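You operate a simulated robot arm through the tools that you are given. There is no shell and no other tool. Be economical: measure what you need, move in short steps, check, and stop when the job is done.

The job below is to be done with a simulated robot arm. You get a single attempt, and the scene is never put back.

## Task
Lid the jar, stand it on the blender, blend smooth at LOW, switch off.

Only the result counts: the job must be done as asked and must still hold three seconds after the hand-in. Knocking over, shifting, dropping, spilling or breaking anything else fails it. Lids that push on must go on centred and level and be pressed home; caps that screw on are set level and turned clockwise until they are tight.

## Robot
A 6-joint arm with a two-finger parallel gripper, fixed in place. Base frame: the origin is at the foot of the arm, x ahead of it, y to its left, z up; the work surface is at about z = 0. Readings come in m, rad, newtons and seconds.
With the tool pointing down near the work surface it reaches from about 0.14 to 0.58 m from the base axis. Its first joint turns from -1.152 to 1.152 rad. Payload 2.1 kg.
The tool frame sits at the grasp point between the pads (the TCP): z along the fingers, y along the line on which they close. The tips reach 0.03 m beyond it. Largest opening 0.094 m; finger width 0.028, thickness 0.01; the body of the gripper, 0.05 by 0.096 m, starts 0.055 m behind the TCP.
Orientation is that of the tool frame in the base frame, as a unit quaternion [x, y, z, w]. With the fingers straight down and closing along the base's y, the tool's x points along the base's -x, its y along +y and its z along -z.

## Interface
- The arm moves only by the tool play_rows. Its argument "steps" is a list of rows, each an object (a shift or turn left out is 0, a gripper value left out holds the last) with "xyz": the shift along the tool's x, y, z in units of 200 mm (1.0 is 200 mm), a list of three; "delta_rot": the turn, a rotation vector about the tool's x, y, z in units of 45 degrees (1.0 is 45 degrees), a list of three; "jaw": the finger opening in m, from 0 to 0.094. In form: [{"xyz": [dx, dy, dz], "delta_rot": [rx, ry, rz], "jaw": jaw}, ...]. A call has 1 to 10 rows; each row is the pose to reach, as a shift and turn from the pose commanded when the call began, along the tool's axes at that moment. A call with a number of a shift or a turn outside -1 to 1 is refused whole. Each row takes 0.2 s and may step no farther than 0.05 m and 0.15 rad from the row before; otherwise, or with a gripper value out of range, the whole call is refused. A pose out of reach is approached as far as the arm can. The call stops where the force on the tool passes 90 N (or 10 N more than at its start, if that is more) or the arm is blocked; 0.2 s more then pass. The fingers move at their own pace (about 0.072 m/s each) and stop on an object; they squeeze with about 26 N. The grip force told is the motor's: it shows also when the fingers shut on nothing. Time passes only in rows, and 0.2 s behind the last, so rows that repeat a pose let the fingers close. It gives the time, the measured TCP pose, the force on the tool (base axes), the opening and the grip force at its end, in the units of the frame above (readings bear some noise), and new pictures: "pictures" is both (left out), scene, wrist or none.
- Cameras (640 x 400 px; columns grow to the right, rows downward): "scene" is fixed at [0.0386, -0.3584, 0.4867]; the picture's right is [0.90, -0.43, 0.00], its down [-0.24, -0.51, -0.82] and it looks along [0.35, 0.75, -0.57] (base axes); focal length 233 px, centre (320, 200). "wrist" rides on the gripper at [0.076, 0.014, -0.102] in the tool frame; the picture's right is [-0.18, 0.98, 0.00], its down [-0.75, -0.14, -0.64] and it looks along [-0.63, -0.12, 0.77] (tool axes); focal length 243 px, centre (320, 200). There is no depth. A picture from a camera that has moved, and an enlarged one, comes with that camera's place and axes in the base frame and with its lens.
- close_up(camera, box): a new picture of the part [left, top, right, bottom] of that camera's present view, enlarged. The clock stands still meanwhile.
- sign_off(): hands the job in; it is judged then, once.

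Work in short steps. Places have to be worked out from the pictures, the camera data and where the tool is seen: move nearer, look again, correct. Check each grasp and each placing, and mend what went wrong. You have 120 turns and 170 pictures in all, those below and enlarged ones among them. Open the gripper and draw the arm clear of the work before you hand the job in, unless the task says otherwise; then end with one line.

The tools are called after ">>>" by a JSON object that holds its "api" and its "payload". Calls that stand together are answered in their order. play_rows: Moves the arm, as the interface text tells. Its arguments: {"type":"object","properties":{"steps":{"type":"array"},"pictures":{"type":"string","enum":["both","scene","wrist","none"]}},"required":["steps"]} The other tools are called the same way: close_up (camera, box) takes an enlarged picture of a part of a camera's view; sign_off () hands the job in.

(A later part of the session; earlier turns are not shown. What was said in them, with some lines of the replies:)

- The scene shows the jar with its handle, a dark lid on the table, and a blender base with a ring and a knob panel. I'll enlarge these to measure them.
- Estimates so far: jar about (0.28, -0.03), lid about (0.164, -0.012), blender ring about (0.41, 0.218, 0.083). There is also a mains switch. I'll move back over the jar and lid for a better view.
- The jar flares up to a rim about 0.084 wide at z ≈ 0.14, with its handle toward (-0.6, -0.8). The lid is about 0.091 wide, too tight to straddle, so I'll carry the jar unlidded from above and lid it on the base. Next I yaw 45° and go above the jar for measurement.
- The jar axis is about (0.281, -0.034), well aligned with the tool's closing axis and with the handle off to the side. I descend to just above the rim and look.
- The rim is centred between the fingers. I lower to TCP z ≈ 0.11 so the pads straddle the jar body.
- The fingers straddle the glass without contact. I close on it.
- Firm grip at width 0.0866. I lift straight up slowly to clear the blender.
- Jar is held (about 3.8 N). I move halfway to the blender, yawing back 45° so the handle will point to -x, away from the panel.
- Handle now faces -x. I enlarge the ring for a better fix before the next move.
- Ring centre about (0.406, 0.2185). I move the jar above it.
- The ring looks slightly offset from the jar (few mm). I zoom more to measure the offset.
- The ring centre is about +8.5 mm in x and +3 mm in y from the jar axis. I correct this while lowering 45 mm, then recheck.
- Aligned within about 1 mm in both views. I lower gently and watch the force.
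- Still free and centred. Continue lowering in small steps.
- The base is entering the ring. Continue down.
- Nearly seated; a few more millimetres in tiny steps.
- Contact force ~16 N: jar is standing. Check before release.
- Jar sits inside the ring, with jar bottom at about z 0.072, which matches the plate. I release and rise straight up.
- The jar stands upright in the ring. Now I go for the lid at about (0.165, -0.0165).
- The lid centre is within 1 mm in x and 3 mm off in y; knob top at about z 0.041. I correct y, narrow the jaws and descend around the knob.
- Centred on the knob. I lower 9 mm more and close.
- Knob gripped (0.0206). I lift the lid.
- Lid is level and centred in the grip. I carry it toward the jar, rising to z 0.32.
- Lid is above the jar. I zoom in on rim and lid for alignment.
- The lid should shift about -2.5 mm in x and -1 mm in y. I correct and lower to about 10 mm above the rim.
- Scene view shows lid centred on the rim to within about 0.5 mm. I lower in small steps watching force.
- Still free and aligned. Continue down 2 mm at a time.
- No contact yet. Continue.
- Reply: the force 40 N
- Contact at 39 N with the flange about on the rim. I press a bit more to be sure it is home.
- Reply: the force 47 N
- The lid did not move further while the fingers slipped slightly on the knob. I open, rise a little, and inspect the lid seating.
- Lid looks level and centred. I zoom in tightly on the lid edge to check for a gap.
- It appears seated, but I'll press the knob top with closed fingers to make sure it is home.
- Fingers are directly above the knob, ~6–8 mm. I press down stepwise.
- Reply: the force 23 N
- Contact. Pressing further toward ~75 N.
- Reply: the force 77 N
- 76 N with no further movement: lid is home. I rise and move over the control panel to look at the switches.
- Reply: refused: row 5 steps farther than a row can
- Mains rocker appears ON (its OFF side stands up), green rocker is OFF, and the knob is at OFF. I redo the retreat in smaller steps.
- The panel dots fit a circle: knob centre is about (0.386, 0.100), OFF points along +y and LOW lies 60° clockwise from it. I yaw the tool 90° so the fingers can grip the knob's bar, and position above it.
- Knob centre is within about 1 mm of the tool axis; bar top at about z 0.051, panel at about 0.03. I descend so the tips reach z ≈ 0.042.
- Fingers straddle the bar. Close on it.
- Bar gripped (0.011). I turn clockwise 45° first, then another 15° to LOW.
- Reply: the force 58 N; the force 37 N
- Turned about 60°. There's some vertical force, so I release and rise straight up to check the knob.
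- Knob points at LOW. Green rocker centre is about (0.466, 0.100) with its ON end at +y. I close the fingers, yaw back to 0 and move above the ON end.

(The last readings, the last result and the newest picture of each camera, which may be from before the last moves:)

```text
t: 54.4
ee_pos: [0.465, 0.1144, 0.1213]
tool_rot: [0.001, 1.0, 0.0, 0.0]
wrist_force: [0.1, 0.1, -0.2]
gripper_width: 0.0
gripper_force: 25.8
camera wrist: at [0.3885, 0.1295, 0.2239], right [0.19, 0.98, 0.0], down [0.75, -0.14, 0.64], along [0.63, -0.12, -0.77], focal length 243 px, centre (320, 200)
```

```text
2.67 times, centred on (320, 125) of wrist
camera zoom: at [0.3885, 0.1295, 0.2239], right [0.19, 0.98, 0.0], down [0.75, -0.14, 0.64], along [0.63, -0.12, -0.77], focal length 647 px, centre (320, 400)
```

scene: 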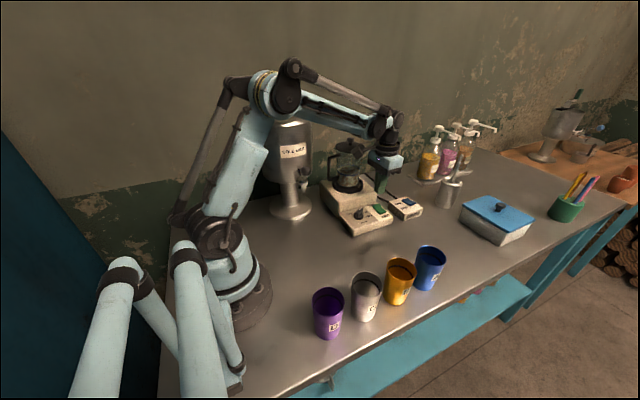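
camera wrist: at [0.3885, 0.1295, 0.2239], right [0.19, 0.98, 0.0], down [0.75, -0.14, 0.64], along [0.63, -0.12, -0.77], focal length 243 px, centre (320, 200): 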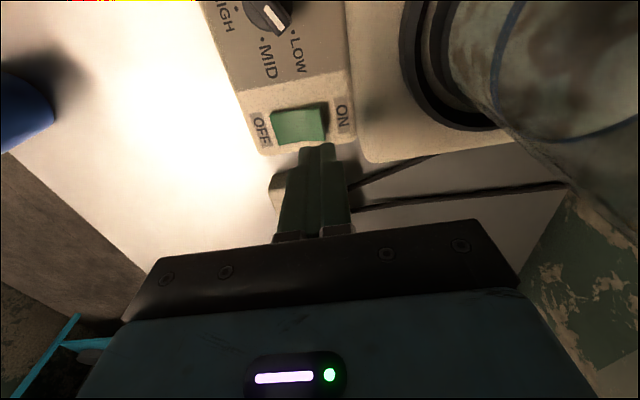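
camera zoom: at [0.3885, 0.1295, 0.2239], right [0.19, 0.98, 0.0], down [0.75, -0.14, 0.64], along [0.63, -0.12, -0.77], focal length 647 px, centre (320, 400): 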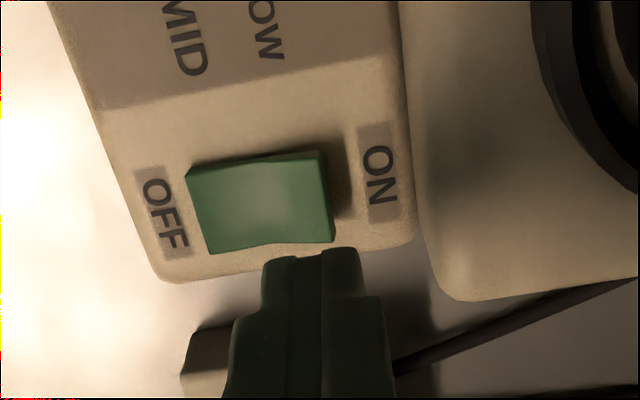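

Tip is about 2 mm inside the ON edge; I shift 5 mm inward and descend close to the rocker.

>>> {"api": "play_rows", "payload": {"steps": [{"xyz": [0, -0.025, 0.1]}, {"xyz": [0, -0.025, 0.2]}, {"xyz": [0, -0.025, 0.23]}, {"xyz": [0, -0.025, 0.23]}], "pictures": "none"}}

>>> {"api": "close_up", "payload": {"camera": "scene", "box": [345, 150, 430, 245]}}

```text
t: 55.4
ee_pos: [0.4651, 0.1107, 0.0748]
tool_rot: [-0.001, 1.0, 0.0, 0.0]
wrist_force: [0.1, 0.7, 0.7]
gripper_width: 0.0
gripper_force: 26.1
```

```text
4.21 times, centred on (388, 198) of scene
camera zoom: at [0.0386, -0.3584, 0.4867], right [0.9, -0.43, 0.0], down [-0.24, -0.51, -0.82], along [0.35, 0.75, -0.57], focal length 982 px, centre (36, 210)
```

zoom: 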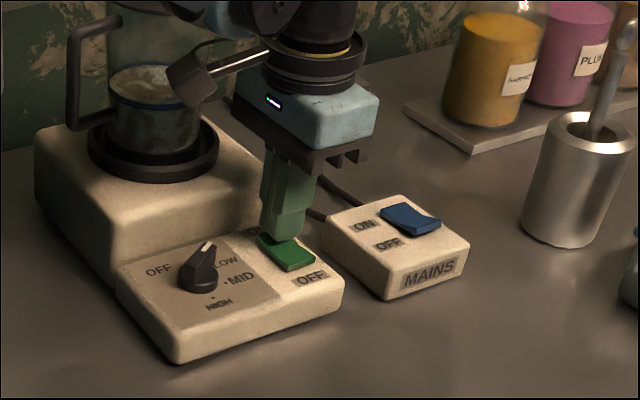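

Directly on the ON end. Press down gently.

>>> {"api": "play_rows", "payload": {"steps": [{"xyz": [0, 0, 0.015]}, {"xyz": [0, 0, 0.025]}], "pictures": "none"}}

>>> {"api": "close_up", "payload": {"camera": "scene", "box": [345, 150, 430, 245]}}

```text
t: 56.0
ee_pos: [0.4647, 0.1115, 0.0731]
tool_rot: [0.0, 1.0, 0.001, 0.0]
wrist_force: [-4.4, 8.6, 70.3]
gripper_width: 0.0001
gripper_force: 25.7
```

```text
4.21 times, centred on (388, 198) of scene
camera zoom: at [0.0382, -0.3584, 0.4867], right [0.9, -0.43, 0.0], down [-0.24, -0.51, -0.82], along [0.35, 0.75, -0.57], focal length 982 px, centre (36, 210)
```

zoom: 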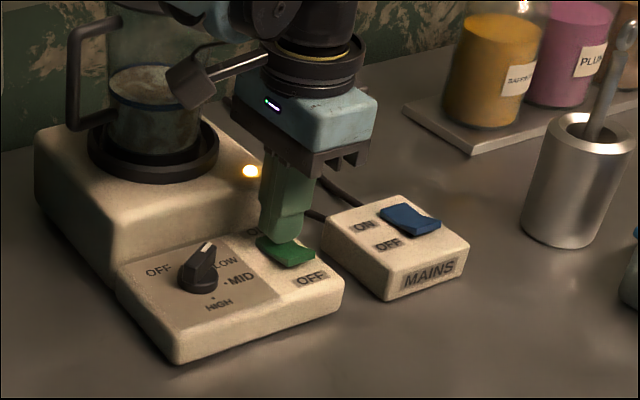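

The orange lamp is lit: it is running at LOW. I lift off and hover above the OFF end while watching the contents.

>>> {"api": "play_rows", "payload": {"steps": [{"xyz": [0, 0, -0.1]}, {"xyz": [0, 0, -0.25]}, {"xyz": [0, -0.06, -0.25]}, {"xyz": [0, -0.115, -0.25]}, {"xyz": [0, -0.115, -0.2]}], "pictures": "none"}}

>>> {"api": "close_up", "payload": {"camera": "scene", "box": [325, 130, 430, 245]}}

>>> {"api": "close_up", "payload": {"camera": "wrist", "box": [230, 0, 560, 200]}}

```text
t: 57.2
ee_pos: [0.4662, 0.0875, 0.1114]
tool_rot: [0.0, 1.0, 0.0, 0.0]
wrist_force: [1.7, 0.6, 0.0]
gripper_width: 0.0
gripper_force: 25.6
```

```text
3.48 times, centred on (378, 188) of scene
camera zoom: at [0.0386, -0.3584, 0.4867], right [0.9, -0.43, 0.0], down [-0.24, -0.51, -0.82], along [0.35, 0.75, -0.57], focal length 811 px, centre (120, 244)
```

zoom: 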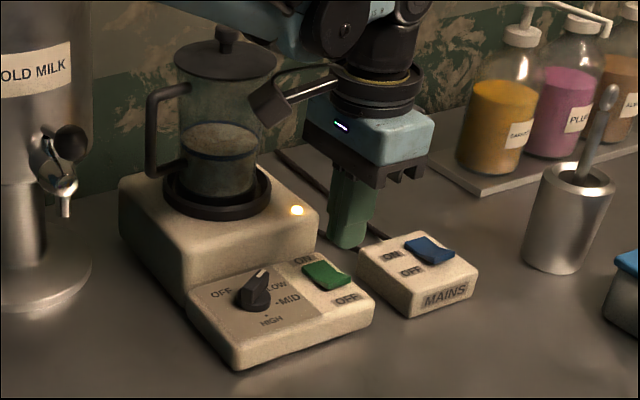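

```text
1.94 times, centred on (395, 100) of wrist
camera zoom: at [0.3891, 0.1013, 0.2144], right [0.18, 0.98, 0.0], down [0.75, -0.14, 0.64], along [0.63, -0.12, -0.77], focal length 470 px, centre (174, 394)
```

zoom: 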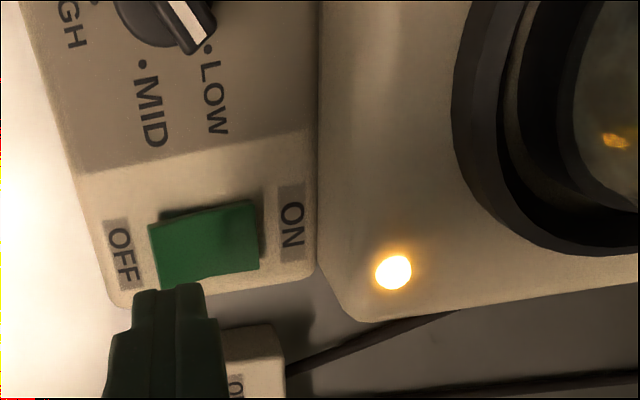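

Blender running, fingers over the OFF end. I check the texture of the contents.

>>> {"api": "play_rows", "payload": {"steps": [{"xyz": [0, 0, 0]}, {"xyz": [0, 0, 0]}, {"xyz": [0, 0, 0]}, {"xyz": [0, 0, 0]}, {"xyz": [0, 0, 0]}], "pictures": "none"}}

>>> {"api": "close_up", "payload": {"camera": "scene", "box": [335, 150, 370, 185]}}

```text
t: 58.4
ee_pos: [0.4651, 0.0883, 0.1116]
tool_rot: [0.0, 1.0, 0.0, 0.0]
wrist_force: [0.2, -0.9, 0.2]
gripper_width: 0.0
gripper_force: 25.9
```

```text
11.43 times, centred on (352, 168) of scene
camera zoom: at [0.0386, -0.3584, 0.4867], right [0.9, -0.43, 0.0], down [-0.24, -0.51, -0.82], along [0.35, 0.75, -0.57], focal length 2665 px, centre (-51, 571)
```

zoom: 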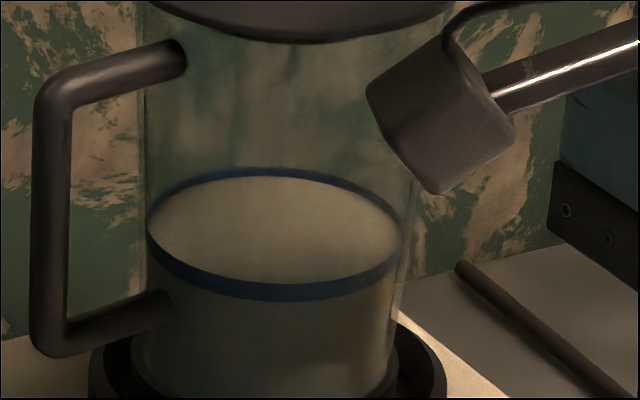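

The texture already looks uniform; I wait a couple more seconds to compare.

>>> {"api": "play_rows", "payload": {"steps": [{"xyz": [0, 0, 0]}, {"xyz": [0, 0, 0]}, {"xyz": [0, 0, 0]}, {"xyz": [0, 0, 0]}, {"xyz": [0, 0, 0]}, {"xyz": [0, 0, 0]}, {"xyz": [0, 0, 0]}, {"xyz": [0, 0, 0]}, {"xyz": [0, 0, 0]}], "pictures": "none"}}

>>> {"api": "close_up", "payload": {"camera": "scene", "box": [335, 150, 370, 185]}}

```text
t: 60.4
ee_pos: [0.4654, 0.0882, 0.1119]
tool_rot: [0.0, 1.0, 0.0, 0.0]
wrist_force: [0.5, 0.5, 0.1]
gripper_width: 0.0002
gripper_force: 26.5
```

```text
11.43 times, centred on (352, 168) of scene
camera zoom: at [0.0386, -0.3584, 0.4867], right [0.9, -0.43, 0.0], down [-0.24, -0.51, -0.82], along [0.35, 0.75, -0.57], focal length 2665 px, centre (-51, 571)
```

zoom: 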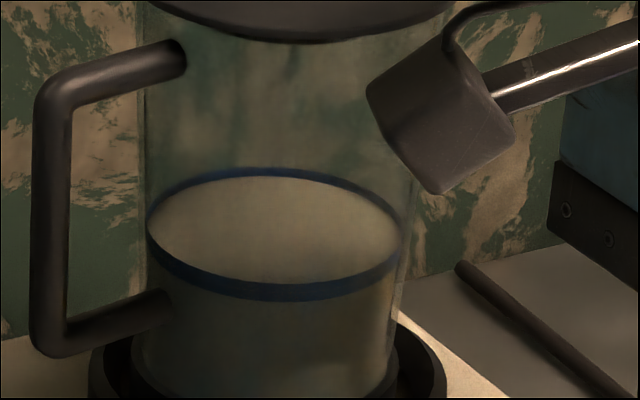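

Contents are uniform and no longer changing. I press the OFF end.

>>> {"api": "play_rows", "payload": {"steps": [{"xyz": [0, 0, 0.1]}, {"xyz": [0, 0, 0.175]}, {"xyz": [0, 0, 0.195]}, {"xyz": [0, 0, 0.21]}], "pictures": "none"}}

>>> {"api": "close_up", "payload": {"camera": "scene", "box": [325, 130, 430, 245]}}

```text
t: 61.5
ee_pos: [0.4658, 0.0868, 0.0733]
tool_rot: [0.001, 1.0, -0.001, 0.0]
wrist_force: [-0.2, -0.1, 22.2]
gripper_width: 0.0
gripper_force: 25.8
stopped in row 4: the force on the tool passed its limit (the readings are from after the stop); the commanded pose is now the measured one
```

```text
3.48 times, centred on (378, 188) of scene
camera zoom: at [0.0385, -0.3584, 0.4867], right [0.9, -0.43, 0.0], down [-0.24, -0.51, -0.82], along [0.35, 0.75, -0.57], focal length 811 px, centre (120, 244)
```

zoom: 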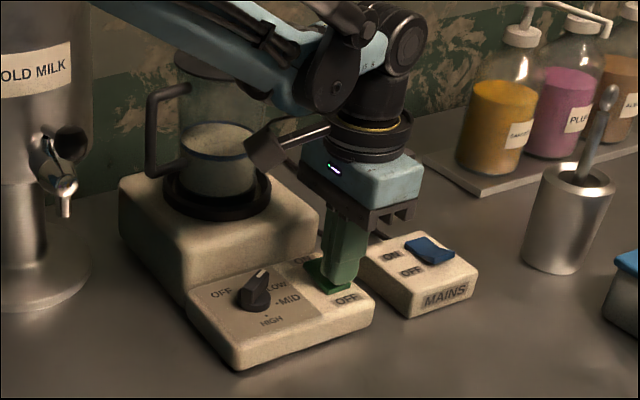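

The lamp is out, so it is off. I lift away and check the contents and everything else.

>>> {"api": "play_rows", "payload": {"steps": [{"xyz": [0, 0, -0.1]}, {"xyz": [0, 0, -0.25]}, {"xyz": [0, -0.05, -0.45]}, {"xyz": [0.1, -0.2, -0.6]}, {"xyz": [0.25, -0.35, -0.7]}, {"xyz": [0.4, -0.45, -0.8]}, {"xyz": [0.4, -0.45, -0.8]}]}}

>>> {"api": "close_up", "payload": {"camera": "scene", "box": [325, 110, 430, 245]}}

>>> {"api": "close_up", "payload": {"camera": "scene", "box": [335, 135, 370, 190]}}

```text
t: 63.1
ee_pos: [0.3851, -0.0015, 0.235]
tool_rot: [0.001, 1.0, 0.0, 0.0]
wrist_force: [-0.1, 0.2, -0.2]
gripper_width: 0.0001
gripper_force: 26.3
camera wrist: at [0.3086, 0.0115, 0.3373], right [0.19, 0.98, 0.0], down [0.75, -0.14, 0.64], along [0.63, -0.12, -0.77], focal length 243 px, centre (320, 200)
```

scene: 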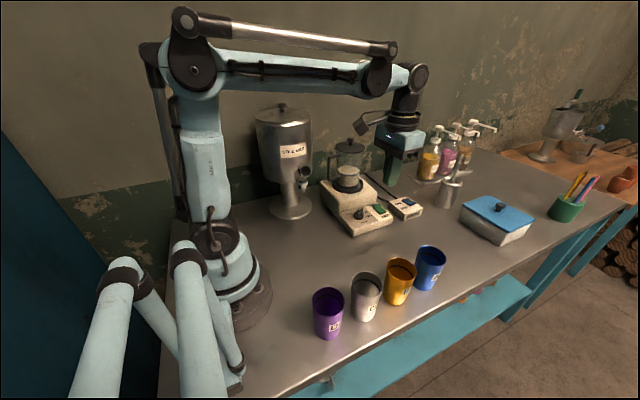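
wrist: 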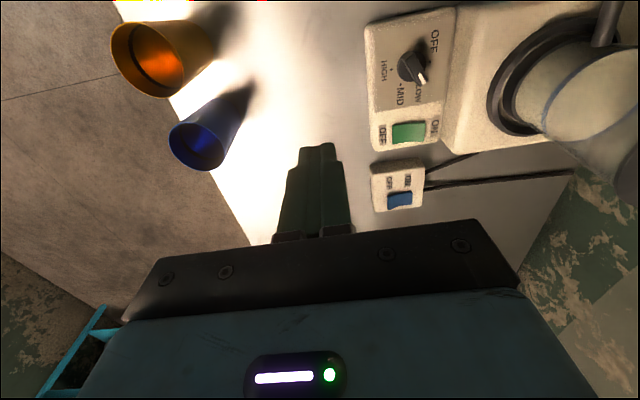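

```text
2.96 times, centred on (378, 178) of scene
camera zoom: at [0.0385, -0.3584, 0.4867], right [0.9, -0.43, 0.0], down [-0.24, -0.51, -0.82], along [0.35, 0.75, -0.57], focal length 691 px, centre (150, 267)
```

zoom: 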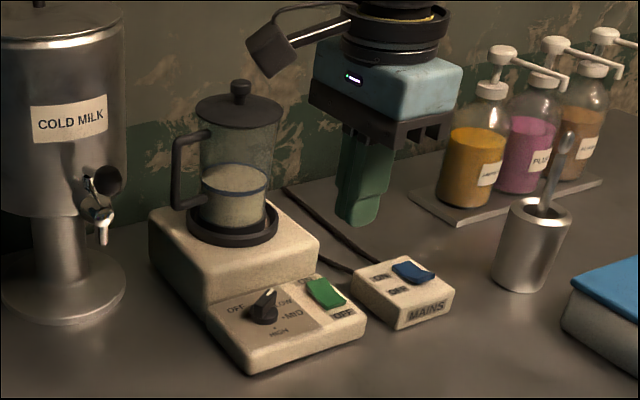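

```text
7.27 times, centred on (352, 162) of scene
camera zoom: at [0.0385, -0.3584, 0.4867], right [0.9, -0.43, 0.0], down [-0.24, -0.51, -0.82], along [0.35, 0.75, -0.57], focal length 1696 px, centre (84, 473)
```

zoom: 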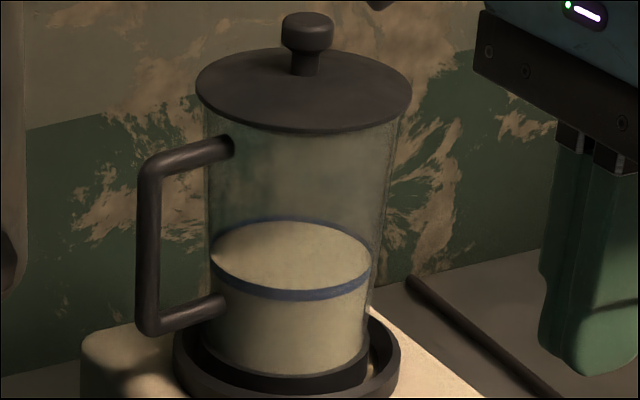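

Contents stay smooth, the lamp is out, and the lid and jar are in place. I open the gripper and hand in.

>>> {"api": "play_rows", "payload": {"steps": [{"xyz": [0.1, -0.1, -0.15], "jaw": 0.09}, {"xyz": [0.2, -0.2, -0.3], "jaw": 0.09}, {"xyz": [0.2, -0.2, -0.3], "jaw": 0.09}, {"xyz": [0.2, -0.2, -0.3], "jaw": 0.09}], "pictures": "scene"}}

>>> {"api": "close_up", "payload": {"camera": "scene", "box": [335, 150, 370, 190]}}

```text
t: 64.1
ee_pos: [0.3454, -0.0434, 0.2955]
tool_rot: [0.001, 1.0, 0.0, -0.001]
wrist_force: [0.4, -0.9, 0.2]
gripper_width: 0.0899
gripper_force: 0.1
```

scene: 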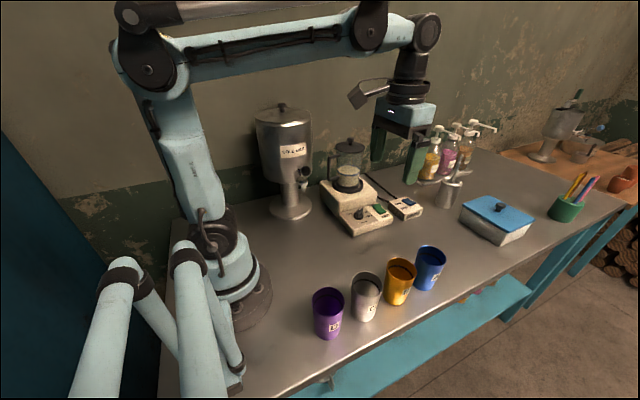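

```text
10.00 times, centred on (352, 170) of scene
camera zoom: at [0.0386, -0.3584, 0.4867], right [0.9, -0.43, 0.0], down [-0.24, -0.51, -0.82], along [0.35, 0.75, -0.57], focal length 2332 px, centre (-5, 500)
```

zoom: 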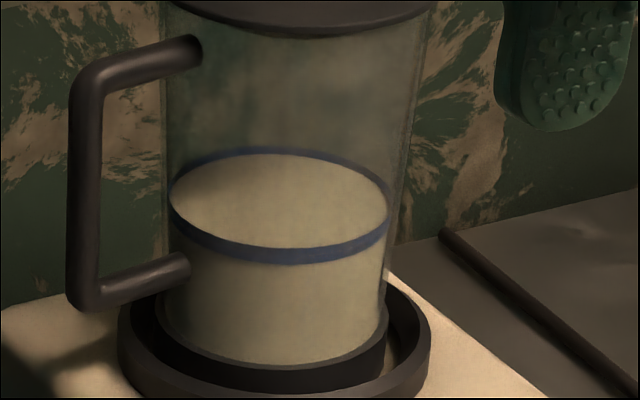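

Everything is in its final state: smooth contents, lid on, blender off, arm clear. Handing in.

>>> {"api": "sign_off", "payload": {}}

```text
The job is handed in.
```

The lidded jar is on the blender, its contents were blended smooth at LOW, and the blender is switched off at its ON/OFF rocker, with the speed knob left at LOW and the mains switch left on.
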